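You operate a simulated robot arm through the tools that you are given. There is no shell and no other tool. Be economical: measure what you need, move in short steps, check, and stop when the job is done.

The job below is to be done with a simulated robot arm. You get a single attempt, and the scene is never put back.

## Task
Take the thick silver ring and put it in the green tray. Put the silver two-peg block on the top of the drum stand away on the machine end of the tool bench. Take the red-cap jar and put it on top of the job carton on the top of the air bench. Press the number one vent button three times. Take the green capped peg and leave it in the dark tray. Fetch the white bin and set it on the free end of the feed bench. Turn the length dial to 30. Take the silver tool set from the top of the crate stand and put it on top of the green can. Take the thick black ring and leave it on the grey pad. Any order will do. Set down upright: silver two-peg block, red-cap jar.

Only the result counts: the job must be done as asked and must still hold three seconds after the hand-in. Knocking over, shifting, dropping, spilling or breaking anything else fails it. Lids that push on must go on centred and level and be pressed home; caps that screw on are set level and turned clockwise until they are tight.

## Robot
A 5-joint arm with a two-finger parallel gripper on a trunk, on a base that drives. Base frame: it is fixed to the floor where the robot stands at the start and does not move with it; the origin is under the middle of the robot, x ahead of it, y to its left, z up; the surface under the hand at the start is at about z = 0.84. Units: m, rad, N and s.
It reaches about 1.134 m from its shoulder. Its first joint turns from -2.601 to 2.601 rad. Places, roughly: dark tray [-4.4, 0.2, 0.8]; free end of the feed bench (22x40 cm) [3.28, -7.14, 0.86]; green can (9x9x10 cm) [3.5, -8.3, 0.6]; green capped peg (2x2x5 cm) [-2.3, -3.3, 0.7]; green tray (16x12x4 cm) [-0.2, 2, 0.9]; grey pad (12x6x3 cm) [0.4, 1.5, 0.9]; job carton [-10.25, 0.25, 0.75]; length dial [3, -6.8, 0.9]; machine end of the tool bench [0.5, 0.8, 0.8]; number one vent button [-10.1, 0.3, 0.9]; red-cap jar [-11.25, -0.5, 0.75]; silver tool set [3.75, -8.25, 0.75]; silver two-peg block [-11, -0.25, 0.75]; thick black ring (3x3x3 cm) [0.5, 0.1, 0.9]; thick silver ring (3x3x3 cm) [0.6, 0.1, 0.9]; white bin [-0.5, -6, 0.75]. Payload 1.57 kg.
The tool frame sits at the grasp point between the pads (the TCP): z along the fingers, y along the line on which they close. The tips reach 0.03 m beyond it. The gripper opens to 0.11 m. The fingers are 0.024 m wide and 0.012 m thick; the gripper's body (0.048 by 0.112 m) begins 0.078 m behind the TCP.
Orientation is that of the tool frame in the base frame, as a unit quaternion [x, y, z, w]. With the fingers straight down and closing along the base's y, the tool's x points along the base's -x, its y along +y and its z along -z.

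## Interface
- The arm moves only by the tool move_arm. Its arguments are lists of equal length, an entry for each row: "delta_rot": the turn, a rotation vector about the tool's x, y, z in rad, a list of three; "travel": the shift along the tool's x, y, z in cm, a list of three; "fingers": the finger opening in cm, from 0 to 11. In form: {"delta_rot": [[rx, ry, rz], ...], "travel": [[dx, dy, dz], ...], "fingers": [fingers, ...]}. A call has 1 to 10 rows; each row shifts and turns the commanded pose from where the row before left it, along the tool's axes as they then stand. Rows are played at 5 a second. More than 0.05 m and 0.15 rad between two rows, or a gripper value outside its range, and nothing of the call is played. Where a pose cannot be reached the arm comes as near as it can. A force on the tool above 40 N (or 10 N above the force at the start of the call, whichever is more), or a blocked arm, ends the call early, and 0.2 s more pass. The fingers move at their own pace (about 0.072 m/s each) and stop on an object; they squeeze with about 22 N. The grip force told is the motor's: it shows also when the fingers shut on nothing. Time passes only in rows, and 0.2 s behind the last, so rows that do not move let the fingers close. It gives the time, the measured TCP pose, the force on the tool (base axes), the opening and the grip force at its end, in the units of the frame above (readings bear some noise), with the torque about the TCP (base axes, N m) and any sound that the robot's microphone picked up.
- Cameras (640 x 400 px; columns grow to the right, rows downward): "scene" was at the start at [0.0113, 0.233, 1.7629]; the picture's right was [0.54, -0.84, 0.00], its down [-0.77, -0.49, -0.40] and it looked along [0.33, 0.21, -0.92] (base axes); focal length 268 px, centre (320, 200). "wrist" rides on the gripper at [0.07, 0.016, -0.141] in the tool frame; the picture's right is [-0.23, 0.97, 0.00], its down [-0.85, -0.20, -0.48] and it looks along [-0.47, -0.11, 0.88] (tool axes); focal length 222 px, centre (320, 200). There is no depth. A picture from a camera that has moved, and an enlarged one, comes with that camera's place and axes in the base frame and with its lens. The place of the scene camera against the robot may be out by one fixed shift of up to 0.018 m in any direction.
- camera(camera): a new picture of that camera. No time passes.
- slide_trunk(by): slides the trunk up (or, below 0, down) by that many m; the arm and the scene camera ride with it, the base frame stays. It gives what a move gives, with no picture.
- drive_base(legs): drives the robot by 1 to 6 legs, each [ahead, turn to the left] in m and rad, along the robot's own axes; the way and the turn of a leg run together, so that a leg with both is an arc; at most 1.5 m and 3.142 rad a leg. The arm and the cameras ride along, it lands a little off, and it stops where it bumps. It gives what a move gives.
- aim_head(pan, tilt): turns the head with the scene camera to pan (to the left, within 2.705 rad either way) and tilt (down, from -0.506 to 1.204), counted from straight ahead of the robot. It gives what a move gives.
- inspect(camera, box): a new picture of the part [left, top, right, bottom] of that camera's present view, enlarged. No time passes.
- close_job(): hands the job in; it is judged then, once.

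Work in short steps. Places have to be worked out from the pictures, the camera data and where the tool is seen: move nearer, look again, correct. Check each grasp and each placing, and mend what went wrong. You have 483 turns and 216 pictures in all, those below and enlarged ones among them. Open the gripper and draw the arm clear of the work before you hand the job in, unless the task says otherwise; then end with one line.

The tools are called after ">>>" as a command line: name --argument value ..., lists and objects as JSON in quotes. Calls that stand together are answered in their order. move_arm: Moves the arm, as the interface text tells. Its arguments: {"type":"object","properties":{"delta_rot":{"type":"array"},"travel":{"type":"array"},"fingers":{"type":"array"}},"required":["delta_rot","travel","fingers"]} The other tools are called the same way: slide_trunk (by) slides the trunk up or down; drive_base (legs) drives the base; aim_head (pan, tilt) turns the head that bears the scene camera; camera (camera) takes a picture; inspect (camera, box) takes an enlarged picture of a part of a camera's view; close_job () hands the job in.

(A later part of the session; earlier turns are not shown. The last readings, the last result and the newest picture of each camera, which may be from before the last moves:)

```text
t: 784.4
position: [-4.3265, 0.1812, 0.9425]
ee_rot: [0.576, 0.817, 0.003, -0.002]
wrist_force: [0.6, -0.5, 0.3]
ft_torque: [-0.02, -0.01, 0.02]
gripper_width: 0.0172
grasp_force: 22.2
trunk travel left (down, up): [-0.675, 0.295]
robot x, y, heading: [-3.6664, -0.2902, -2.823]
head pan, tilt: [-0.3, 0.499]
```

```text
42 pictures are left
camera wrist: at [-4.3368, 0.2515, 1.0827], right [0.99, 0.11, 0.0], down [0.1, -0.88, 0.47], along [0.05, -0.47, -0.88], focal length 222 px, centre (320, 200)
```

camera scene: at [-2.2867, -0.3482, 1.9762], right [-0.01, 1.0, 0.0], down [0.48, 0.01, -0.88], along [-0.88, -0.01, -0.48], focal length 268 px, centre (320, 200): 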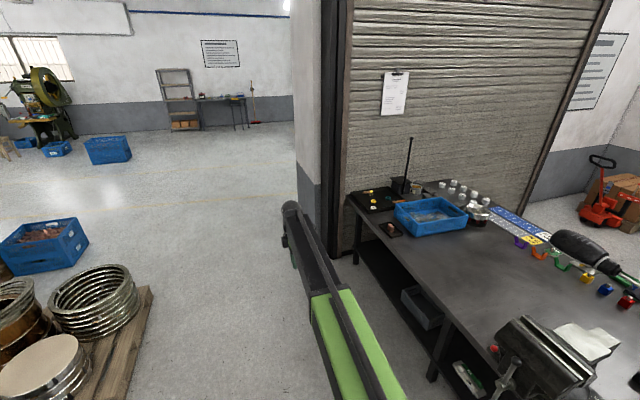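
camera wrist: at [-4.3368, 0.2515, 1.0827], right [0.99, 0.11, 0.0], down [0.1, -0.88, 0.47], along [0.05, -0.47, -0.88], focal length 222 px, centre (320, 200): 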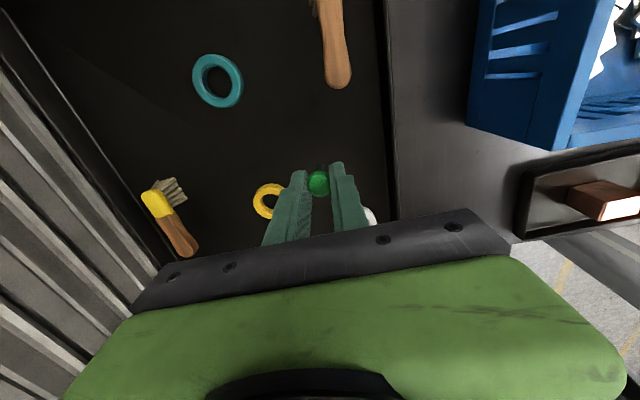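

>>> slide_trunk --by -0.05

>>> slide_trunk --by -0.008

>>> slide_trunk --by -0.008

```text
t: 785.3
position: [-4.3272, 0.1823, 0.8916]
ee_rot: [0.577, 0.817, 0.003, -0.002]
wrist_force: [0.7, -1.2, -0.1]
ft_torque: [0.03, 0.0, 0.0]
gripper_width: 0.017
grasp_force: 22.0
trunk travel left (down, up): [-0.625, 0.345]
robot x, y, heading: [-3.6635, -0.2923, -2.825]
head pan, tilt: [-0.3, 0.499]
```

```text
t: 785.9
position: [-4.3276, 0.1821, 0.8831]
ee_rot: [0.577, 0.817, 0.003, -0.001]
wrist_force: [0.9, -0.3, -0.9]
ft_torque: [0.0, -0.01, 0.04]
gripper_width: 0.0171
grasp_force: 21.8
trunk travel left (down, up): [-0.617, 0.353]
robot x, y, heading: [-3.6601, -0.2896, -2.824]
head pan, tilt: [-0.3, 0.499]
```

```text
t: 786.4
position: [-4.3275, 0.1819, 0.8755]
ee_rot: [0.577, 0.817, 0.003, -0.002]
wrist_force: [-0.1, 0.3, 0.3]
ft_torque: [0.04, 0.02, 0.0]
gripper_width: 0.0171
grasp_force: 22.0
trunk travel left (down, up): [-0.609, 0.361]
robot x, y, heading: [-3.6673, -0.2891, -2.827]
head pan, tilt: [-0.3, 0.499]
```

>>> slide_trunk --by -0.008

>>> slide_trunk --by -0.006

>>> slide_trunk --by -0.006

```text
t: 787.0
position: [-4.3268, 0.1824, 0.8673]
ee_rot: [0.576, 0.817, 0.003, -0.001]
wrist_force: [0.1, 0.2, -1.1]
ft_torque: [-0.02, 0.04, -0.01]
gripper_width: 0.017
grasp_force: 22.5
trunk travel left (down, up): [-0.601, 0.369]
robot x, y, heading: [-3.663, -0.2914, -2.831]
head pan, tilt: [-0.3, 0.499]
```

```text
t: 787.5
position: [-4.3274, 0.1816, 0.8602]
ee_rot: [0.577, 0.817, 0.003, -0.001]
wrist_force: [-0.1, 0.2, 0.0]
ft_torque: [-0.02, 0.03, -0.01]
gripper_width: 0.017
grasp_force: 21.7
trunk travel left (down, up): [-0.595, 0.375]
robot x, y, heading: [-3.6649, -0.2923, -2.825]
head pan, tilt: [-0.3, 0.499]
```

```text
t: 788.1
position: [-4.3264, 0.1807, 0.8551]
ee_rot: [0.577, 0.817, 0.002, -0.002]
wrist_force: [0.4, -0.6, 9.2]
ft_torque: [-0.04, 0.04, 0.02]
gripper_width: 0.0172
grasp_force: 21.6
trunk travel left (down, up): [-0.589, 0.381]
robot x, y, heading: [-3.6628, -0.2888, -2.829]
head pan, tilt: [-0.3, 0.499]
```

Contact with the tray floor. Release and rise.

>>> move_arm --delta_rot '[[0, 0, 0], [0, 0, 0], [0, 0, 0]]' --travel '[[0, 0, 0], [0, 0, 0], [0, 0, 0]]' --fingers '[4, 4, 4]'

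>>> slide_trunk --by 0.37

>>> camera --camera "wrist"

```text
t: 788.9
position: [-4.3266, 0.1817, 0.8558]
ee_rot: [0.577, 0.817, 0.003, 0.0]
wrist_force: [-0.1, 0.1, -1.0]
ft_torque: [-0.02, -0.02, 0.03]
gripper_width: 0.0401
grasp_force: 0.0
trunk travel left (down, up): [-0.589, 0.381]
robot x, y, heading: [-3.6601, -0.2905, -2.828]
head pan, tilt: [-0.3, 0.499]
```

```text
t: 792.5
position: [-4.327, 0.1822, 1.2256]
ee_rot: [0.576, 0.817, 0.003, -0.002]
wrist_force: [-0.7, 0.0, 0.0]
ft_torque: [0.01, -0.02, -0.01]
gripper_width: 0.0397
grasp_force: 0.0
trunk travel left (down, up): [-0.959, 0.011]
robot x, y, heading: [-3.6613, -0.2927, -2.828]
head pan, tilt: [-0.3, 0.499]
```

```text
41 pictures are left
camera wrist: at [-4.3368, 0.2516, 1.3667], right [0.99, 0.11, 0.0], down [0.1, -0.88, 0.47], along [0.05, -0.47, -0.88], focal length 222 px, centre (320, 200)
```

wrist: 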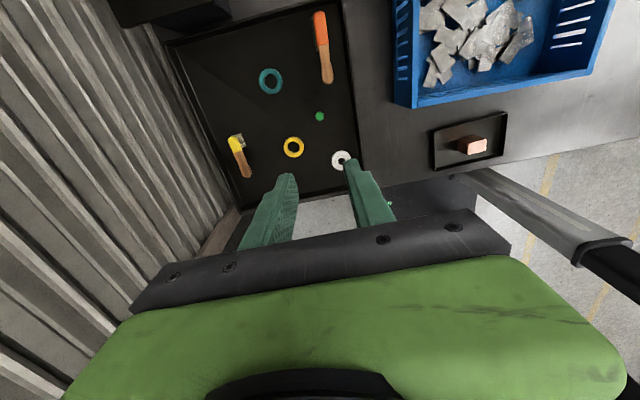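

The peg stands in the dark tray. Now to the far hall: back out, bring the arm to the front, and pass left of the pillar.

>>> drive_base --legs '[[-0.8, 0]]'

>>> move_arm --delta_rot '[[0, 0, 0], [0, 0, 0], [0, 0, 0], [0, 0, 0], [0, 0, 0], [0, 0, 0], [0, 0, 0], [0, 0, 0], [0, 0, 0], [0, 0, 0]]' --travel '[[-4.6, -1.29, 0], [-4.6, -1.29, 0], [-4.6, -1.29, 0], [-4.6, -1.29, 0], [-4.6, -1.29, 0], [-4.6, -1.29, 0], [-4.6, -1.29, 0], [-4.6, -1.29, 0], [-4.6, -1.29, 0], [-4.6, -1.29, 0]]' --fingers '[4, 4, 4, 4, 4, 4, 4, 4, 4, 4]'

>>> move_arm --delta_rot '[[0, 0, 0], [0, 0, 0], [0, 0, 0], [0, 0, 0]]' --travel '[[-4.6, -1.29, 0], [-4.6, -1.29, 0], [-4.6, -1.29, 0], [-4.6, -1.29, 0]]' --fingers '[4, 4, 4, 4]'

>>> drive_base --legs '[[0, 0.65], [1.0, 0], [0, -0.65], [1.5, 0], [0.8, 0]]'

>>> aim_head --pan -0.4 --tilt 0.3

>>> camera --camera "scene"

```text
t: 796.8
position: [-3.5633, 0.4288, 1.2256]
ee_rot: [0.574, 0.819, 0.002, -0.002]
wrist_force: [-0.3, 0.5, 0.0]
ft_torque: [-0.05, 0.01, -0.02]
gripper_width: 0.0399
grasp_force: 0.1
trunk travel left (down, up): [-0.959, 0.011]
robot x, y, heading: [-2.8978, -0.0406, -2.817]
head pan, tilt: [-0.3, 0.499]
```

```text
t: 799.0
position: [-3.5279, -0.0492, 1.2254]
ee_rot: [0.574, 0.819, 0.003, -0.001]
wrist_force: [-0.2, 0.6, 0.2]
ft_torque: [0.02, -0.02, -0.01]
gripper_width: 0.04
grasp_force: 0.2
trunk travel left (down, up): [-0.959, 0.011]
robot x, y, heading: [-2.899, -0.0389, -2.818]
head pan, tilt: [-0.3, 0.499]
```

```text
t: 800.0
position: [-3.5144, -0.2399, 1.2264]
ee_rot: [0.576, 0.818, 0.002, 0.0]
wrist_force: [0.5, 0.3, -0.2]
ft_torque: [0.01, 0.02, -0.02]
gripper_width: 0.0399
grasp_force: 0.1
out of reach, approached as far as the arm can: row 2
trunk travel left (down, up): [-0.959, 0.011]
robot x, y, heading: [-2.8972, -0.0417, -2.821]
head pan, tilt: [-0.3, 0.499]
```

```text
t: 801.5
position: [-3.3968, -0.4181, 1.229]
ee_rot: [0.431, 0.903, 0.001, -0.003]
wrist_force: [0.6, 0.5, 1.0]
ft_torque: [-0.08, 0.15, -0.03]
gripper_width: 0.0401
grasp_force: 0.0
trunk travel left (down, up): [-0.959, 0.011]
robot x, y, heading: [-2.8813, -0.038, -2.572]
head pan, tilt: [-0.3, 0.499]
stopped in leg 1: the robot was blocked; the commanded pose is now the measured one
```

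```text
t: 802.3
position: [-3.4053, -0.4194, 1.2251]
ee_rot: [0.433, 0.901, 0.003, -0.002]
wrist_force: [-0.6, -0.1, 0.1]
ft_torque: [0.03, 0.02, -0.03]
gripper_width: 0.04
grasp_force: 0.1
trunk travel left (down, up): [-0.959, 0.011]
robot x, y, heading: [-2.8781, -0.0393, -2.568]
head pan, tilt: [-0.4, 0.3]
```

```text
40 pictures are left
camera scene: at [-2.8307, -0.1728, 1.9986], right [-0.17, 0.99, 0.0], down [0.29, 0.05, -0.95], along [-0.94, -0.16, -0.3], focal length 268 px, centre (320, 200)
```

scene: 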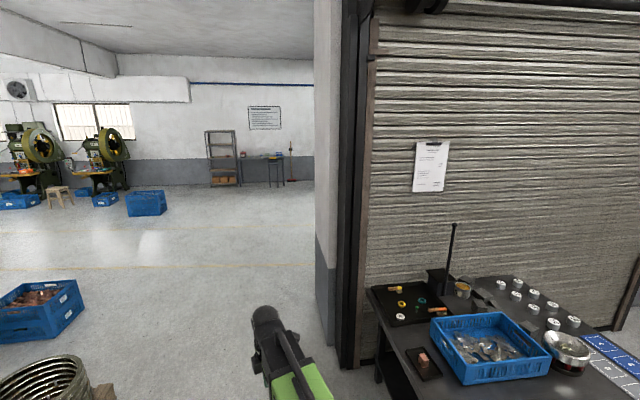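

The base's rear corner met a table leg while turning. Drive forward away from it, then continue.

>>> drive_base --legs '[[0.5, 0], [0, 0.4], [0.75, 0], [0, -0.66], [1.5, 0], [0.5, 0]]'

>>> camera --camera "scene"

```text
t: 821.4
position: [-6.2212, -1.7518, 1.2258]
ee_rot: [0.55, 0.835, 0.003, -0.002]
wrist_force: [0.4, 0.4, -0.1]
ft_torque: [-0.02, -0.03, 0.0]
gripper_width: 0.0402
grasp_force: 0.1
trunk travel left (down, up): [-0.959, 0.011]
robot x, y, heading: [-5.6169, -1.5279, -2.841]
head pan, tilt: [-0.4, 0.3]
```

```text
39 pictures are left
camera scene: at [-5.6029, -1.6653, 1.9986], right [0.1, 0.99, 0.0], down [0.29, -0.03, -0.96], along [-0.95, 0.1, -0.3], focal length 268 px, centre (320, 200)
```

scene: 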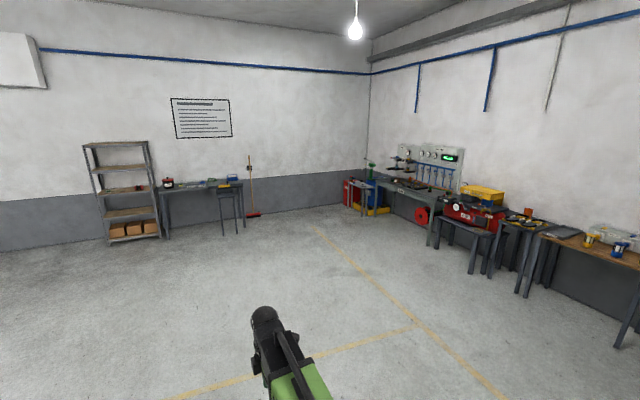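

>>> inspect --camera "scene" --box '[330, 135, 520, 255]'

```text
3.33 times, centred on (425, 195) of scene
camera zoom: at [-5.6029, -1.6653, 1.9986], right [0.1, 0.99, 0.0], down [0.29, -0.03, -0.96], along [-0.95, 0.1, -0.3], focal length 895 px, centre (-30, 217)
```

zoom: 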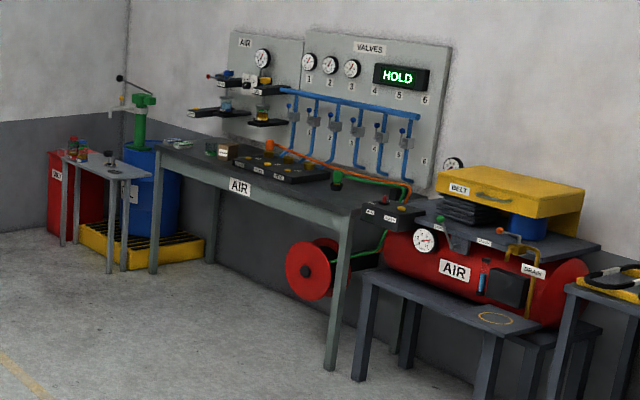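

The air bench faces the aisle side (+e); the drum stand is at its left end. Drive to in front of the drum stand.

>>> drive_base --legs '[[1.5, 0], [1.5, 0], [1.5, 0], [0.3, 0], [0, -1.57], [1.4, 0]]'

>>> aim_head --pan 0.0 --tilt 0.7

>>> camera --camera "scene"

```text
t: 841.9
position: [-10.3905, -3.0182, 1.2251]
ee_rot: [0.55, 0.835, 0.003, -0.002]
wrist_force: [-0.8, -0.1, -0.4]
ft_torque: [-0.03, 0.01, -0.01]
gripper_width: 0.0402
grasp_force: 0.1
trunk travel left (down, up): [-0.959, 0.011]
robot x, y, heading: [-9.7806, -2.7914, -2.838]
head pan, tilt: [-0.4, 0.3]
stopped in leg 3: the robot was blocked; the commanded pose is now the measured one
```

```text
t: 842.8
position: [-10.3893, -3.0188, 1.2256]
ee_rot: [0.55, 0.835, 0.003, -0.001]
wrist_force: [-0.1, 0.6, 0.3]
ft_torque: [-0.02, 0.01, -0.01]
gripper_width: 0.0403
grasp_force: 0.1
trunk travel left (down, up): [-0.959, 0.011]
robot x, y, heading: [-9.7852, -2.7902, -2.845]
head pan, tilt: [0.0, 0.7]
```

```text
37 pictures are left
camera scene: at [-9.7593, -2.9669, 1.9626], right [-0.29, 0.96, 0.0], down [0.61, 0.19, -0.77], along [-0.73, -0.23, -0.64], focal length 268 px, centre (320, 200)
```

scene: 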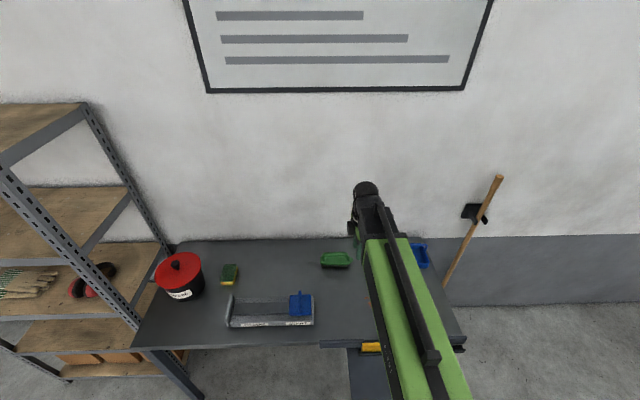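

I touched the rear bench's front; back off and head diagonally for the drum stand.

>>> drive_base --legs '[[-0.45, 0], [0, -1.25], [1.5, 0], [0.3, 0]]'

>>> aim_head --pan 0.2 --tilt 0.75

>>> camera --camera "scene"

```text
t: 857.4
position: [-10.8008, -0.6698, 1.2252]
ee_rot: [0.936, 0.353, 0.003, 0.0]
wrist_force: [-0.6, 0.8, -0.4]
ft_torque: [-0.02, -0.01, 0.0]
gripper_width: 0.0398
grasp_force: 0.0
trunk travel left (down, up): [-0.959, 0.011]
robot x, y, heading: [-10.3956, -1.1762, 2.187]
head pan, tilt: [0.0, 0.7]
```

```text
t: 858.1
position: [-10.7994, -0.6712, 1.227]
ee_rot: [0.936, 0.353, 0.003, 0.0]
wrist_force: [-0.5, -0.3, 0.1]
ft_torque: [0.01, 0.02, -0.01]
gripper_width: 0.0401
grasp_force: 0.0
trunk travel left (down, up): [-0.959, 0.011]
robot x, y, heading: [-10.397, -1.1802, 2.189]
head pan, tilt: [0.201, 0.75]
```

```text
36 pictures are left
camera scene: at [-10.5592, -1.2573, 1.9583], right [0.68, 0.73, 0.0], down [0.5, -0.47, -0.73], along [-0.53, 0.5, -0.68], focal length 268 px, centre (320, 200)
```

scene: 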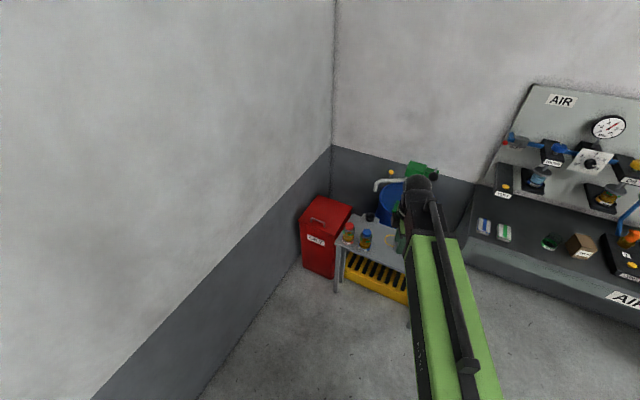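

>>> inspect --camera "scene" --box '[325, 195, 425, 275]'

>>> camera --camera "wrist"

```text
5.00 times, centred on (375, 235) of scene
camera zoom: at [-10.5592, -1.2573, 1.9583], right [0.68, 0.73, 0.0], down [0.5, -0.47, -0.73], along [-0.53, 0.5, -0.68], focal length 1343 px, centre (45, 25)
```

zoom: 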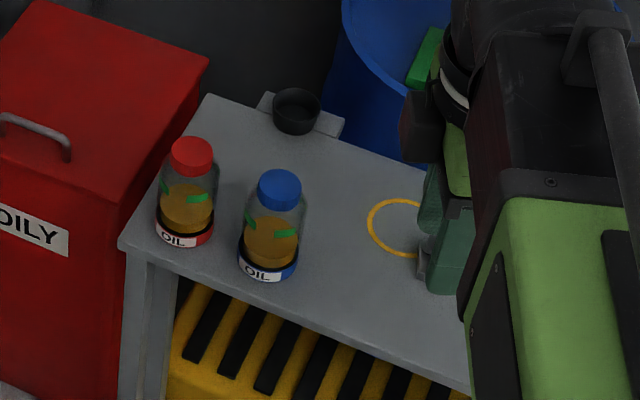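

```text
34 pictures are left
camera wrist: at [-10.7382, -0.6386, 1.3668], right [0.47, -0.88, 0.0], down [-0.78, -0.41, 0.47], along [-0.42, -0.22, -0.88], focal length 222 px, centre (320, 200)
```

wrist: 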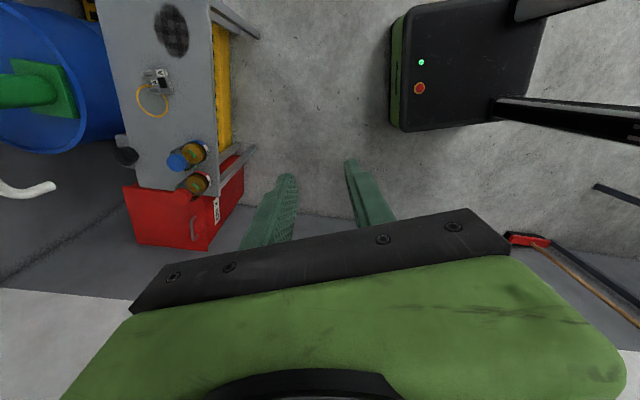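

Red-cap jar ≈(-11.224,-0.39), cap top z≈0.742; silver two-peg block ≈(-10.96,-0.23). Drive 0.28 m closer, turn the tool across the jar row and move above the jar.

>>> drive_base --legs '[[0.28, 0]]'

>>> move_arm --delta_rot '[[0, 0, 0.138], [0, 0, 0.138], [0, 0, 0.138]]' --travel '[[0, 0, 0], [0, 0, 0], [0, 0, 0]]' --fingers '[9, 9, 9]'

```text
t: 860.0
position: [-10.9624, -0.4403, 1.2261]
ee_rot: [0.936, 0.353, 0.003, 0.001]
wrist_force: [-0.2, 0.2, -0.8]
ft_torque: [0.0, -0.02, 0.0]
gripper_width: 0.0399
grasp_force: 0.1
trunk travel left (down, up): [-0.959, 0.011]
robot x, y, heading: [-10.5658, -0.9455, 2.186]
head pan, tilt: [0.201, 0.75]
```

```text
t: 860.9
position: [-10.9632, -0.4423, 1.2259]
ee_rot: [0.989, 0.151, 0.003, 0.0]
wrist_force: [0.3, 0.5, 0.3]
ft_torque: [0.01, -0.01, 0.01]
gripper_width: 0.0897
grasp_force: 0.0
trunk travel left (down, up): [-0.959, 0.011]
robot x, y, heading: [-10.5604, -0.9522, 2.19]
head pan, tilt: [0.201, 0.75]
```

>>> move_arm --delta_rot '[[0, 0, 0], [0, 0, 0], [0, 0, 0], [0, 0, 0], [0, 0, 0], [0, 0, 0]]' --travel '[[-3.8, -2.03, 0], [-3.8, -2.03, 0], [-3.8, -2.03, 0], [-3.8, -2.03, 0], [-3.8, -2.03, 0], [-3.8, -2.03, 0]]' --fingers '[9, 9, 9, 9, 9, 9]'

>>> slide_trunk --by -0.2

>>> camera --camera "wrist"

```text
t: 862.2
position: [-11.217, -0.3951, 1.2255]
ee_rot: [0.989, 0.151, 0.003, 0.001]
wrist_force: [-0.3, -0.3, 0.1]
ft_torque: [0.0, -0.02, 0.01]
gripper_width: 0.0899
grasp_force: 0.1
trunk travel left (down, up): [-0.959, 0.011]
robot x, y, heading: [-10.5603, -0.949, 2.19]
head pan, tilt: [0.201, 0.75]
```

```text
t: 864.4
position: [-11.2165, -0.3936, 1.0248]
ee_rot: [0.988, 0.153, 0.002, 0.0]
wrist_force: [1.1, 0.0, 0.2]
ft_torque: [0.04, 0.03, 0.01]
gripper_width: 0.0898
grasp_force: 0.0
trunk travel left (down, up): [-0.759, 0.211]
robot x, y, heading: [-10.559, -0.9465, 2.189]
head pan, tilt: [0.201, 0.75]
```

```text
33 pictures are left
camera wrist: at [-11.1471, -0.3893, 1.1668], right [0.08, -1.0, 0.0], down [-0.88, -0.07, 0.47], along [-0.47, -0.04, -0.88], focal length 222 px, centre (320, 200)
```

wrist: 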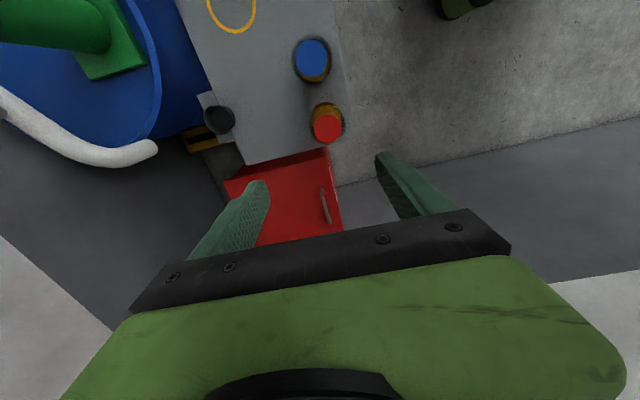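

Jar at (-11.219,-0.409). Adjust and lower around it.

>>> move_arm --delta_rot '[[0, 0, 0]]' --travel '[[-0.65, 1.42, 0]]' --fingers '[9]'

>>> slide_trunk --by -0.26

>>> camera --camera "wrist"

```text
t: 864.8
position: [-11.2184, -0.4095, 1.0256]
ee_rot: [0.988, 0.152, 0.002, -0.001]
wrist_force: [0.3, -0.5, 0.7]
ft_torque: [-0.01, 0.0, -0.02]
gripper_width: 0.0899
grasp_force: 0.1
trunk travel left (down, up): [-0.759, 0.211]
robot x, y, heading: [-10.5618, -0.9497, 2.19]
head pan, tilt: [0.201, 0.75]
```

```text
t: 867.5
position: [-11.2183, -0.4094, 0.7659]
ee_rot: [0.988, 0.154, 0.002, -0.001]
wrist_force: [-0.6, 0.6, 0.5]
ft_torque: [-0.02, -0.02, 0.02]
gripper_width: 0.0899
grasp_force: 0.1
trunk travel left (down, up): [-0.499, 0.471]
robot x, y, heading: [-10.5613, -0.9457, 2.186]
head pan, tilt: [0.201, 0.75]
```

```text
32 pictures are left
camera wrist: at [-11.1492, -0.4048, 0.9067], right [0.08, -1.0, 0.0], down [-0.88, -0.07, 0.47], along [-0.47, -0.04, -0.88], focal length 222 px, centre (320, 200)
```

wrist: 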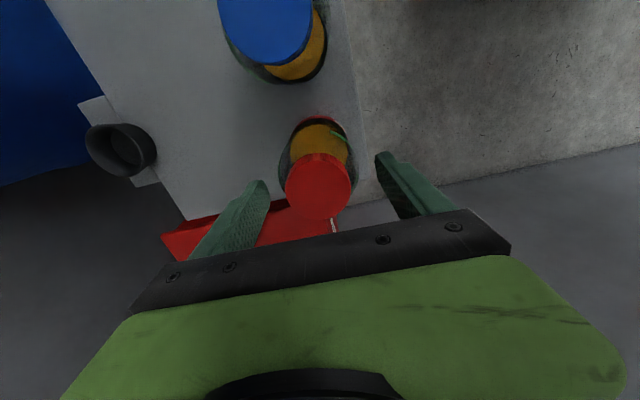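

Centred. Lower 7.5 cm and close on the jar's body.

>>> slide_trunk --by -0.075

>>> move_arm --delta_rot '[[0, 0, 0], [0, 0, 0], [0, 0, 0], [0, 0, 0]]' --travel '[[0, 0, 0], [0, 0, 0], [0, 0, 0], [0, 0, 0]]' --fingers '[4, 4, 4, 4]'

>>> slide_trunk --by 0.05

```text
t: 868.6
position: [-11.2177, -0.4094, 0.6895]
ee_rot: [0.988, 0.153, 0.003, -0.001]
wrist_force: [-0.7, 0.1, -0.2]
ft_torque: [-0.02, -0.01, -0.02]
gripper_width: 0.09
grasp_force: 0.0
trunk travel left (down, up): [-0.424, 0.546]
robot x, y, heading: [-10.564, -0.9497, 2.191]
head pan, tilt: [0.201, 0.75]
```

```text
t: 869.6
position: [-11.2184, -0.4104, 0.6904]
ee_rot: [0.988, 0.153, 0.003, -0.001]
wrist_force: [0.4, -0.1, 0.0]
ft_torque: [0.05, 0.0, -0.03]
gripper_width: 0.071
grasp_force: 22.2
trunk travel left (down, up): [-0.424, 0.546]
robot x, y, heading: [-10.5622, -0.9507, 2.187]
head pan, tilt: [0.201, 0.75]
```

```text
t: 870.5
position: [-11.2192, -0.4097, 0.7398]
ee_rot: [0.988, 0.153, 0.002, 0.0]
wrist_force: [0.7, 1.0, -0.9]
ft_torque: [-0.02, 0.01, 0.01]
gripper_width: 0.0712
grasp_force: 22.2
trunk travel left (down, up): [-0.474, 0.496]
robot x, y, heading: [-10.5594, -0.9495, 2.189]
head pan, tilt: [0.201, 0.75]
```

Jar gripped and lifted. Raise, retract, and drive round to face the air bench by the carton.

>>> slide_trunk --by 0.4

>>> slide_trunk --by 0.09

>>> move_arm --delta_rot '[[0, 0, 0], [0, 0, 0], [0, 0, 0], [0, 0, 0]]' --travel '[[2.05, 3.15, 0], [2.05, 3.15, 0], [2.05, 3.15, 0], [2.05, 3.15, 0]]' --fingers '[4, 4, 4, 4]'

>>> drive_base --legs '[[-0.5, 0], [0, -1.137], [0.72, 0], [0, 0.824]]'

>>> aim_head --pan -0.1 --tilt 0.8

>>> camera --camera "scene"

```text
t: 874.4
position: [-11.2181, -0.4099, 1.1413]
ee_rot: [0.988, 0.153, 0.003, 0.0]
wrist_force: [0.0, 0.0, -1.5]
ft_torque: [0.01, 0.03, -0.01]
gripper_width: 0.0711
grasp_force: 22.7
trunk travel left (down, up): [-0.874, 0.096]
robot x, y, heading: [-10.56, -0.9486, 2.194]
head pan, tilt: [0.201, 0.75]
```

```text
t: 875.6
position: [-11.219, -0.4104, 1.2308]
ee_rot: [0.988, 0.153, 0.003, -0.001]
wrist_force: [-0.3, -0.3, -1.0]
ft_torque: [-0.01, 0.0, 0.01]
gripper_width: 0.071
grasp_force: 22.0
trunk travel left (down, up): [-0.964, 0.006]
robot x, y, heading: [-10.5619, -0.9461, 2.195]
head pan, tilt: [0.201, 0.75]
```

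```text
t: 876.6
position: [-11.1027, -0.5058, 1.23]
ee_rot: [0.988, 0.153, 0.003, -0.001]
wrist_force: [-0.5, 0.6, -2.3]
ft_torque: [0.01, 0.03, 0.01]
gripper_width: 0.0707
grasp_force: 21.8
trunk travel left (down, up): [-0.964, 0.006]
robot x, y, heading: [-10.5602, -0.9488, 2.19]
head pan, tilt: [0.201, 0.75]
```

```text
t: 888.0
position: [-10.2954, -0.1481, 1.2314]
ee_rot: [1.0, -0.005, 0.003, 0.0]
wrist_force: [-0.5, -0.4, -1.4]
ft_torque: [0.04, -0.04, -0.03]
gripper_width: 0.0709
grasp_force: 22.3
trunk travel left (down, up): [-0.964, 0.006]
robot x, y, heading: [-9.9459, -0.7494, 1.86]
head pan, tilt: [0.201, 0.75]
```

```text
t: 888.8
position: [-10.2983, -0.1472, 1.2308]
ee_rot: [1.0, -0.007, 0.003, 0.0]
wrist_force: [0.1, -0.5, -1.4]
ft_torque: [-0.05, -0.05, 0.03]
gripper_width: 0.0711
grasp_force: 22.3
trunk travel left (down, up): [-0.964, 0.006]
robot x, y, heading: [-9.9465, -0.7451, 1.857]
head pan, tilt: [-0.099, 0.799]
```

```text
31 pictures are left
camera scene: at [-10.1019, -0.7584, 1.9593], right [0.98, 0.19, 0.0], down [0.13, -0.7, -0.7], along [-0.13, 0.69, -0.72], focal length 268 px, centre (320, 200)
```

scene: 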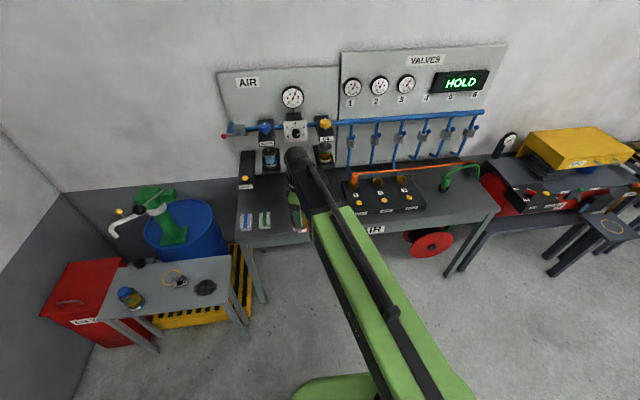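

>>> inspect --camera "scene" --box '[330, 165, 450, 240]'

>>> camera --camera "wrist"

```text
5.33 times, centred on (390, 202) of scene
camera zoom: at [-10.1019, -0.7584, 1.9593], right [0.98, 0.19, 0.0], down [0.13, -0.7, -0.7], along [-0.13, 0.69, -0.72], focal length 1432 px, centre (-53, 187)
```

zoom: 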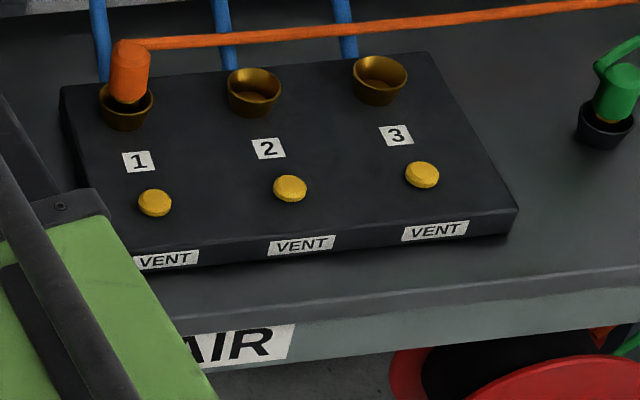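

```text
29 pictures are left
camera wrist: at [-10.2297, -0.1651, 1.3719], right [-0.24, -0.97, 0.0], down [-0.86, 0.21, 0.47], along [-0.46, 0.11, -0.88], focal length 222 px, centre (320, 200)
```

wrist: 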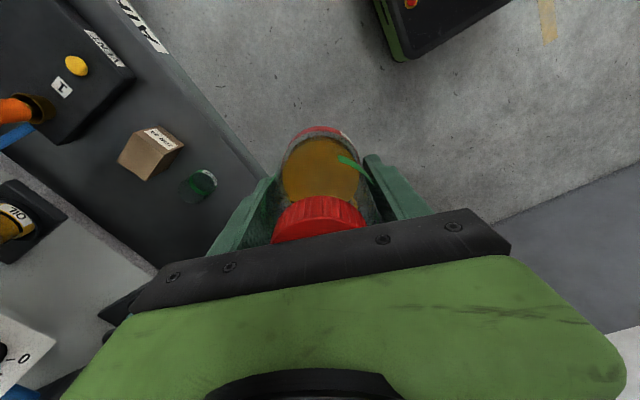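

Carton top ≈(-10.276,0.236, z≈0.9); vent button 1 seen too. Drive 0.2 m closer and view the carton again.

>>> drive_base --legs '[[0.2, 0]]'

>>> camera --camera "wrist"

```text
t: 890.4
position: [-10.3524, 0.0468, 1.2291]
ee_rot: [1.0, -0.006, 0.003, 0.001]
wrist_force: [-0.2, 0.8, -1.1]
ft_torque: [-0.03, 0.01, 0.0]
gripper_width: 0.0714
grasp_force: 22.2
trunk travel left (down, up): [-0.964, 0.006]
robot x, y, heading: [-10.005, -0.5562, 1.862]
head pan, tilt: [-0.099, 0.799]
```

```text
28 pictures are left
camera wrist: at [-10.2857, 0.0292, 1.3708], right [-0.24, -0.97, 0.0], down [-0.86, 0.21, 0.47], along [-0.46, 0.11, -0.88], focal length 222 px, centre (320, 200)
```

wrist: 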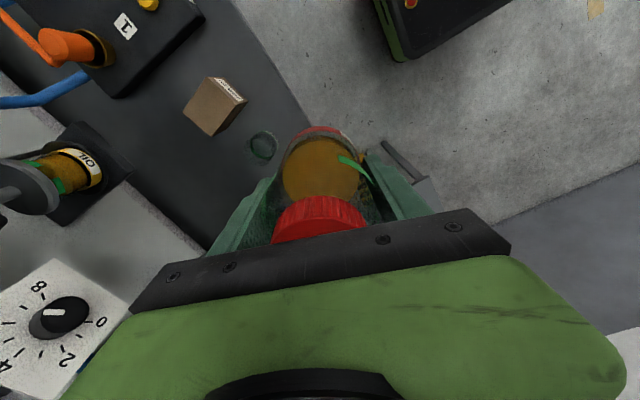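

Carton centre (-10.276,0.247). Move the jar over it and lower carefully.

>>> move_arm --delta_rot '[[0, 0, 0], [0, 0, 0], [0, 0, 0], [0, 0, 0], [0, 0, 0]]' --travel '[[1.48, -4.02, 0], [1.48, -4.02, 0], [1.48, -4.02, 0], [1.48, -4.02, 0], [1.48, -4.02, 0]]' --fingers '[4, 4, 4, 4, 4]'

>>> slide_trunk --by -0.18

>>> camera --camera "wrist"

```text
t: 891.6
position: [-10.2745, 0.2468, 1.2305]
ee_rot: [1.0, -0.006, 0.003, 0.001]
wrist_force: [-0.2, 0.3, -2.5]
ft_torque: [-0.01, 0.01, -0.03]
gripper_width: 0.0712
grasp_force: 22.4
trunk travel left (down, up): [-0.964, 0.006]
robot x, y, heading: [-10.0055, -0.5543, 1.862]
head pan, tilt: [-0.099, 0.799]
```

```text
t: 893.6
position: [-10.2763, 0.2453, 1.0508]
ee_rot: [1.0, -0.006, 0.002, 0.0]
wrist_force: [0.0, 0.4, -1.3]
ft_torque: [0.0, 0.03, -0.03]
gripper_width: 0.0711
grasp_force: 22.1
trunk travel left (down, up): [-0.784, 0.186]
robot x, y, heading: [-10.0043, -0.5551, 1.856]
head pan, tilt: [-0.099, 0.799]
```

```text
27 pictures are left
camera wrist: at [-10.2089, 0.2272, 1.1917], right [-0.24, -0.97, 0.0], down [-0.86, 0.21, 0.47], along [-0.46, 0.11, -0.88], focal length 222 px, centre (320, 200)
```

wrist: 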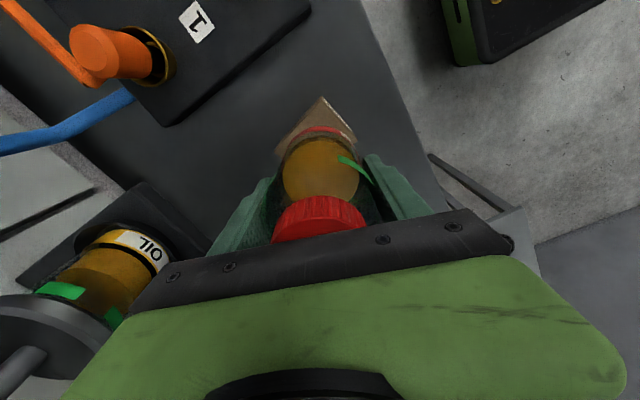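

Jar is centred over the carton within 6 mm. Nudge and lower to contact.

>>> move_arm --delta_rot '[[0, 0, 0]]' --travel '[[0.1, -0.6, 0]]' --fingers '[4]'

>>> slide_trunk --by -0.035

>>> slide_trunk --by -0.008

>>> slide_trunk --by -0.006

```text
t: 894.0
position: [-10.2749, 0.2509, 1.0503]
ee_rot: [1.0, -0.006, 0.002, 0.0]
wrist_force: [-0.1, 0.5, -1.2]
ft_torque: [0.02, 0.0, -0.02]
gripper_width: 0.071
grasp_force: 22.0
trunk travel left (down, up): [-0.784, 0.186]
robot x, y, heading: [-10.0053, -0.5553, 1.855]
head pan, tilt: [-0.099, 0.799]
```

```text
t: 894.8
position: [-10.2744, 0.2499, 1.0154]
ee_rot: [1.0, -0.006, 0.002, 0.0]
wrist_force: [-0.2, -0.7, -0.9]
ft_torque: [0.01, 0.03, 0.02]
gripper_width: 0.071
grasp_force: 22.0
trunk travel left (down, up): [-0.749, 0.221]
robot x, y, heading: [-10.0028, -0.5546, 1.857]
head pan, tilt: [-0.099, 0.799]
```

```text
t: 895.4
position: [-10.2758, 0.2501, 1.0069]
ee_rot: [1.0, -0.006, 0.003, 0.0]
wrist_force: [1.3, -0.1, -1.2]
ft_torque: [-0.02, 0.01, -0.01]
gripper_width: 0.0713
grasp_force: 21.8
trunk travel left (down, up): [-0.741, 0.229]
robot x, y, heading: [-10.0015, -0.5515, 1.861]
head pan, tilt: [-0.099, 0.799]
```

```text
t: 895.9
position: [-10.2747, 0.2517, 1.001]
ee_rot: [1.0, -0.006, 0.003, 0.0]
wrist_force: [0.1, -0.7, -1.2]
ft_torque: [0.0, 0.04, 0.01]
gripper_width: 0.071
grasp_force: 21.7
trunk travel left (down, up): [-0.735, 0.235]
robot x, y, heading: [-10.0039, -0.5529, 1.855]
head pan, tilt: [-0.099, 0.799]
```

>>> slide_trunk --by -0.006

>>> slide_trunk --by -0.005

>>> slide_trunk --by -0.005

```text
t: 896.5
position: [-10.2748, 0.2507, 0.9959]
ee_rot: [1.0, -0.006, 0.003, 0.0]
wrist_force: [-0.2, 0.0, -2.4]
ft_torque: [0.03, 0.01, -0.01]
gripper_width: 0.071
grasp_force: 21.9
trunk travel left (down, up): [-0.729, 0.241]
robot x, y, heading: [-10.0064, -0.5529, 1.853]
head pan, tilt: [-0.099, 0.799]
```

```text
t: 897.0
position: [-10.2742, 0.2505, 0.9904]
ee_rot: [1.0, -0.006, 0.002, 0.0]
wrist_force: [0.9, 0.4, -1.4]
ft_torque: [0.0, 0.03, -0.05]
gripper_width: 0.0711
grasp_force: 21.8
trunk travel left (down, up): [-0.724, 0.246]
robot x, y, heading: [-10.0054, -0.5552, 1.858]
head pan, tilt: [-0.099, 0.799]
```

```text
t: 897.5
position: [-10.2752, 0.2512, 0.9864]
ee_rot: [1.0, -0.007, 0.003, 0.0]
wrist_force: [0.3, 0.2, -0.9]
ft_torque: [0.01, 0.01, -0.02]
gripper_width: 0.0709
grasp_force: 21.7
trunk travel left (down, up): [-0.719, 0.251]
robot x, y, heading: [-10.0042, -0.5553, 1.857]
head pan, tilt: [-0.099, 0.799]
```

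>>> slide_trunk --by -0.005

>>> slide_trunk --by -0.005

>>> slide_trunk --by -0.005

```text
t: 898.1
position: [-10.2746, 0.2513, 0.9806]
ee_rot: [1.0, -0.006, 0.003, 0.0]
wrist_force: [0.3, -0.5, -1.4]
ft_torque: [-0.04, -0.01, 0.0]
gripper_width: 0.0708
grasp_force: 22.0
trunk travel left (down, up): [-0.714, 0.256]
robot x, y, heading: [-10.001, -0.5556, 1.855]
head pan, tilt: [-0.099, 0.799]
```

```text
t: 898.6
position: [-10.276, 0.2506, 0.9746]
ee_rot: [1.0, -0.006, 0.003, 0.0]
wrist_force: [-0.1, 1.6, 9.7]
ft_torque: [0.29, 0.03, -0.06]
gripper_width: 0.0711
grasp_force: 21.4
trunk travel left (down, up): [-0.709, 0.261]
robot x, y, heading: [-10.0043, -0.5548, 1.862]
head pan, tilt: [-0.099, 0.799]
```

```text
t: 899.2
position: [-10.2757, 0.2504, 0.971]
ee_rot: [1.0, -0.006, 0.002, 0.001]
wrist_force: [1.0, -3.6, 9.0]
ft_torque: [-0.17, 0.03, 0.02]
gripper_width: 0.071
grasp_force: 21.9
trunk travel left (down, up): [-0.704, 0.266]
robot x, y, heading: [-10.0029, -0.5531, 1.857]
head pan, tilt: [-0.099, 0.799]
```

Contact. Open and check before rising.

>>> move_arm --delta_rot '[[0, 0, 0], [0, 0, 0], [0, 0, 0]]' --travel '[[0, 0, 0], [0, 0, 0], [0, 0, 0]]' --fingers '[8.8, 8.8, 8.8]'

>>> slide_trunk --by 0.25

>>> camera --camera "wrist"

```text
t: 900.0
position: [-10.2753, 0.2514, 0.97]
ee_rot: [1.0, -0.006, 0.003, 0.0]
wrist_force: [0.4, 0.1, 0.5]
ft_torque: [-0.01, 0.02, -0.04]
gripper_width: 0.088
grasp_force: 0.0
trunk travel left (down, up): [-0.704, 0.266]
robot x, y, heading: [-10.0021, -0.5573, 1.857]
head pan, tilt: [-0.099, 0.799]
```

```text
t: 902.5
position: [-10.2757, 0.2516, 1.2206]
ee_rot: [1.0, -0.006, 0.003, 0.0]
wrist_force: [0.1, 1.0, 0.9]
ft_torque: [0.01, 0.02, 0.01]
gripper_width: 0.0881
grasp_force: 0.0
trunk travel left (down, up): [-0.954, 0.016]
robot x, y, heading: [-10.0008, -0.5551, 1.858]
head pan, tilt: [-0.099, 0.799]
```

```text
26 pictures are left
camera wrist: at [-10.2078, 0.2332, 1.3616], right [-0.24, -0.97, 0.0], down [-0.86, 0.21, 0.47], along [-0.46, 0.11, -0.88], focal length 222 px, centre (320, 200)
```

wrist: 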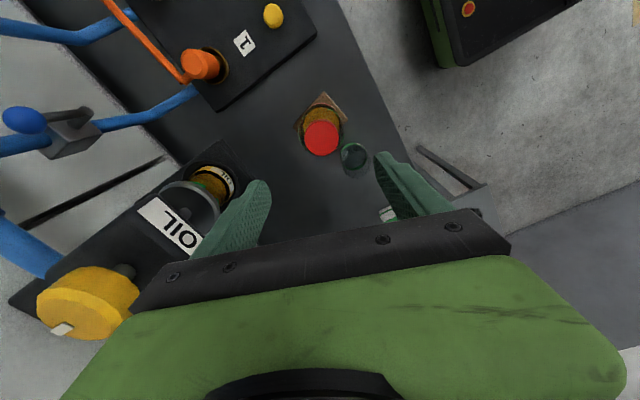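

The jar stands upright on the carton. Now vent button 1 at ≈(-10.09,0.288,0.867): close the fingers, move above and lower near it.

>>> move_arm --delta_rot '[[0, 0, 0], [0, 0, 0], [0, 0, 0], [0, 0, 0], [0, 0, 0]]' --travel '[[4.65, -0.95, 0], [4.65, -0.95, 0], [4.65, -0.95, 0], [4.65, -0.95, 0], [0, 0, 0]]' --fingers '[0, 0, 0, 0, 0]'

>>> slide_trunk --by -0.26

>>> camera --camera "wrist"

```text
t: 903.8
position: [-10.0894, 0.2874, 1.2206]
ee_rot: [1.0, -0.006, 0.004, 0.0]
wrist_force: [-0.1, -1.1, 0.8]
ft_torque: [-0.02, -0.04, 0.0]
gripper_width: 0.0
grasp_force: 21.1
trunk travel left (down, up): [-0.954, 0.016]
robot x, y, heading: [-10.0024, -0.554, 1.856]
head pan, tilt: [-0.099, 0.799]
```

```text
t: 906.4
position: [-10.0896, 0.2879, 0.96]
ee_rot: [1.0, -0.006, 0.003, 0.001]
wrist_force: [0.2, 0.2, 0.6]
ft_torque: [0.0, 0.03, -0.05]
gripper_width: 0.0
grasp_force: 21.7
trunk travel left (down, up): [-0.694, 0.276]
robot x, y, heading: [-10.0068, -0.5546, 1.857]
head pan, tilt: [-0.099, 0.799]
```

```text
25 pictures are left
camera wrist: at [-10.0219, 0.27, 1.1018], right [-0.24, -0.97, 0.0], down [-0.86, 0.21, 0.47], along [-0.46, 0.11, -0.88], focal length 222 px, centre (320, 200)
```

wrist: 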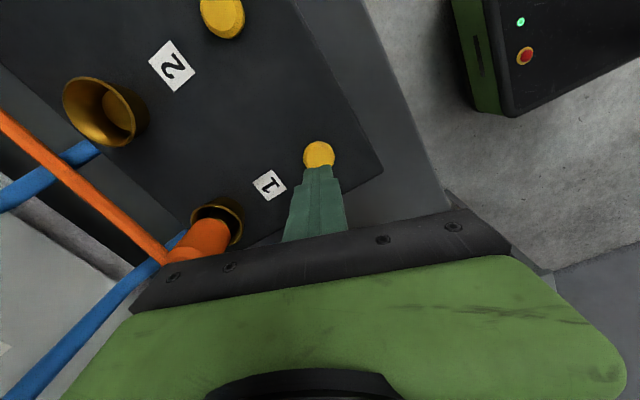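

Exactly over the button. Press down until contact is felt.

>>> slide_trunk --by -0.052

>>> slide_trunk --by -0.008

>>> slide_trunk --by -0.006

```text
t: 907.4
position: [-10.0901, 0.2878, 0.9082]
ee_rot: [1.0, -0.006, 0.002, 0.0]
wrist_force: [0.1, 0.2, -0.3]
ft_torque: [-0.02, -0.01, -0.01]
gripper_width: 0.0001
grasp_force: 21.2
trunk travel left (down, up): [-0.642, 0.328]
robot x, y, heading: [-10.0046, -0.5533, 1.86]
head pan, tilt: [-0.099, 0.799]
```

```text
t: 907.9
position: [-10.0896, 0.2872, 0.9012]
ee_rot: [1.0, -0.007, 0.002, 0.0]
wrist_force: [-1.4, 1.4, 2.3]
ft_torque: [0.03, 0.01, 0.01]
gripper_width: 0.0001
grasp_force: 21.0
trunk travel left (down, up): [-0.634, 0.336]
robot x, y, heading: [-10.0057, -0.5533, 1.856]
head pan, tilt: [-0.099, 0.799]
heard: click
```

```text
t: 908.5
position: [-10.0892, 0.2869, 0.8961]
ee_rot: [1.0, -0.006, 0.002, -0.001]
wrist_force: [-1.4, 9.8, 21.8]
ft_torque: [0.31, 0.13, 0.0]
gripper_width: 0.0002
grasp_force: 22.0
trunk travel left (down, up): [-0.628, 0.342]
robot x, y, heading: [-10.0017, -0.557, 1.86]
head pan, tilt: [-0.099, 0.799]
```

Click heard: one press. Release fully and press again, twice.

>>> slide_trunk --by 0.03

>>> slide_trunk --by -0.024

>>> slide_trunk --by 0.024

```text
t: 909.2
position: [-10.091, 0.2872, 0.9237]
ee_rot: [1.0, -0.007, 0.003, 0.002]
wrist_force: [0.4, 0.3, -0.3]
ft_torque: [0.02, 0.04, -0.01]
gripper_width: 0.0
grasp_force: 21.0
trunk travel left (down, up): [-0.658, 0.312]
robot x, y, heading: [-10.0013, -0.5543, 1.857]
head pan, tilt: [-0.099, 0.799]
```

```text
t: 909.9
position: [-10.0887, 0.2882, 0.9004]
ee_rot: [1.0, -0.006, 0.002, 0.0]
wrist_force: [0.1, 0.2, 2.3]
ft_torque: [0.01, 0.04, -0.01]
gripper_width: 0.0
grasp_force: 21.5
trunk travel left (down, up): [-0.634, 0.336]
robot x, y, heading: [-10.0026, -0.5545, 1.852]
head pan, tilt: [-0.099, 0.799]
heard: click
```

```text
t: 910.6
position: [-10.0894, 0.289, 0.9244]
ee_rot: [1.0, -0.006, 0.003, 0.0]
wrist_force: [-0.1, 0.5, 0.0]
ft_torque: [0.04, 0.01, 0.02]
gripper_width: 0.0003
grasp_force: 21.3
trunk travel left (down, up): [-0.658, 0.312]
robot x, y, heading: [-10.0053, -0.5512, 1.856]
head pan, tilt: [-0.099, 0.799]
```

Two clicks so far. Third and last press.

>>> slide_trunk --by -0.024

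>>> slide_trunk --by 0.3

>>> camera --camera "scene"

```text
t: 911.3
position: [-10.0903, 0.2874, 0.9016]
ee_rot: [1.0, -0.006, 0.002, 0.0]
wrist_force: [0.2, 0.5, 3.5]
ft_torque: [0.04, 0.01, -0.03]
gripper_width: 0.0
grasp_force: 21.4
trunk travel left (down, up): [-0.634, 0.336]
robot x, y, heading: [-10.0043, -0.5567, 1.855]
head pan, tilt: [-0.099, 0.799]
heard: click
```

```text
t: 914.3
position: [-10.0884, 0.2872, 1.202]
ee_rot: [1.0, -0.006, 0.002, 0.0]
wrist_force: [-0.1, 0.3, 0.6]
ft_torque: [0.02, -0.03, -0.01]
gripper_width: 0.0
grasp_force: 21.3
trunk travel left (down, up): [-0.934, 0.036]
robot x, y, heading: [-10.0018, -0.5556, 1.858]
head pan, tilt: [-0.099, 0.799]
```

```text
24 pictures are left
camera scene: at [-10.1581, -0.5657, 1.9293], right [0.98, 0.18, 0.0], down [0.13, -0.7, -0.7], along [-0.13, 0.69, -0.72], focal length 268 px, centre (320, 200)
```

scene: 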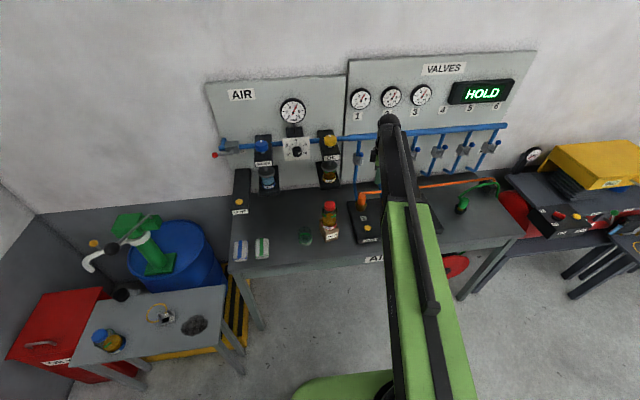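

Three clicks done. Next fetch the two-peg block: retract the arm and drive back in front of the drum stand.

>>> move_arm --delta_rot '[[0, 0, 0], [0, 0, 0], [0, 0, 0], [0, 0, 0], [0, 0, 0]]' --travel '[[0, 4, 0], [0, 4, 0], [0, 4, 0], [0, 4, 0], [0, 4, 0]]' --fingers '[8, 8, 8, 8, 8]'

>>> slide_trunk --by 0.03

>>> drive_base --legs '[[-0.45, 0], [0, 1.172], [0.69, 0], [0, -1.15]]'

>>> camera --camera "wrist"

```text
t: 915.5
position: [-10.0933, 0.0857, 1.201]
ee_rot: [1.0, -0.006, 0.002, 0.001]
wrist_force: [-0.5, 0.3, 0.4]
ft_torque: [0.01, 0.03, -0.01]
gripper_width: 0.0801
grasp_force: 0.0
trunk travel left (down, up): [-0.934, 0.036]
robot x, y, heading: [-10.003, -0.5521, 1.86]
head pan, tilt: [-0.099, 0.799]
```

```text
t: 916.3
position: [-10.0925, 0.0865, 1.2313]
ee_rot: [1.0, -0.006, 0.002, 0.0]
wrist_force: [0.5, 0.5, 0.6]
ft_torque: [0.0, 0.01, 0.03]
gripper_width: 0.0801
grasp_force: 0.1
trunk travel left (down, up): [-0.964, 0.006]
robot x, y, heading: [-10.0007, -0.5582, 1.863]
head pan, tilt: [-0.099, 0.799]
```

```text
t: 928.2
position: [-10.6527, -0.2653, 1.2312]
ee_rot: [1.0, 0.001, 0.002, 0.0]
wrist_force: [0.0, -0.5, 0.3]
ft_torque: [-0.02, 0.08, 0.03]
gripper_width: 0.0799
grasp_force: 0.0
trunk travel left (down, up): [-0.964, 0.006]
robot x, y, heading: [-10.5315, -0.8944, 1.878]
head pan, tilt: [-0.099, 0.799]
```

```text
23 pictures are left
camera wrist: at [-10.5852, -0.283, 1.3721], right [-0.23, -0.97, 0.0], down [-0.86, 0.2, 0.47], along [-0.46, 0.11, -0.88], focal length 222 px, centre (320, 200)
```

wrist: 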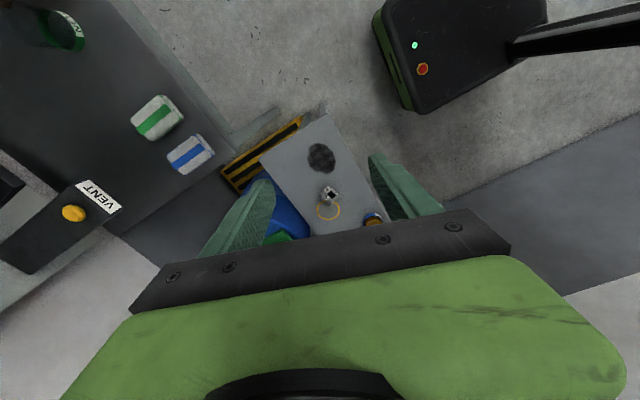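

Block at ≈(-10.952,-0.233). Move above and lower for a close view.

>>> move_arm --delta_rot '[[0, 0, 0], [0, 0, 0], [0, 0, 0], [0, 0, 0], [0, 0, 0], [0, 0, 0]]' --travel '[[-4.9, -0.5, 0], [-4.9, -0.5, 0], [-4.9, -0.5, 0], [-4.9, -0.5, 0], [-4.9, -0.5, 0], [-4.9, -0.5, 0]]' --fingers '[8, 8, 8, 8, 8, 8]'

>>> slide_trunk --by -0.35

>>> inspect --camera "wrist" --box '[240, 80, 400, 190]'

```text
t: 929.6
position: [-10.9509, -0.2349, 1.2303]
ee_rot: [1.0, 0.0, 0.004, 0.001]
wrist_force: [0.7, -0.8, -0.3]
ft_torque: [0.01, 0.0, 0.0]
gripper_width: 0.0799
grasp_force: 0.0
trunk travel left (down, up): [-0.964, 0.006]
robot x, y, heading: [-10.5316, -0.9004, 1.877]
head pan, tilt: [-0.099, 0.799]
```

```text
t: 931.6
position: [-10.955, -0.2309, 1.0121]
ee_rot: [1.0, 0.004, 0.0, -0.004]
wrist_force: [-10.0, -6.4, 5.2]
ft_torque: [0.34, -0.35, 0.42]
gripper_width: 0.0749
grasp_force: 0.0
trunk travel left (down, up): [-0.75, 0.22]
robot x, y, heading: [-10.5332, -0.8956, 1.882]
head pan, tilt: [-0.099, 0.799]
stopped: the force on the tool passed its limit at 288 N (the readings are from after the stop); the commanded pose is now the measured one
```

```text
3.64 times, centred on (320, 135) of wrist
camera zoom: at [-10.8858, -0.2488, 1.1545], right [-0.22, -0.98, -0.01], down [-0.86, 0.19, 0.48], along [-0.47, 0.11, -0.88], focal length 808 px, centre (320, 436)
```

zoom: 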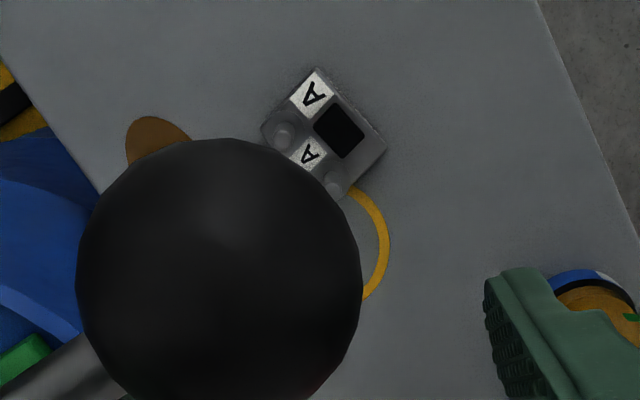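

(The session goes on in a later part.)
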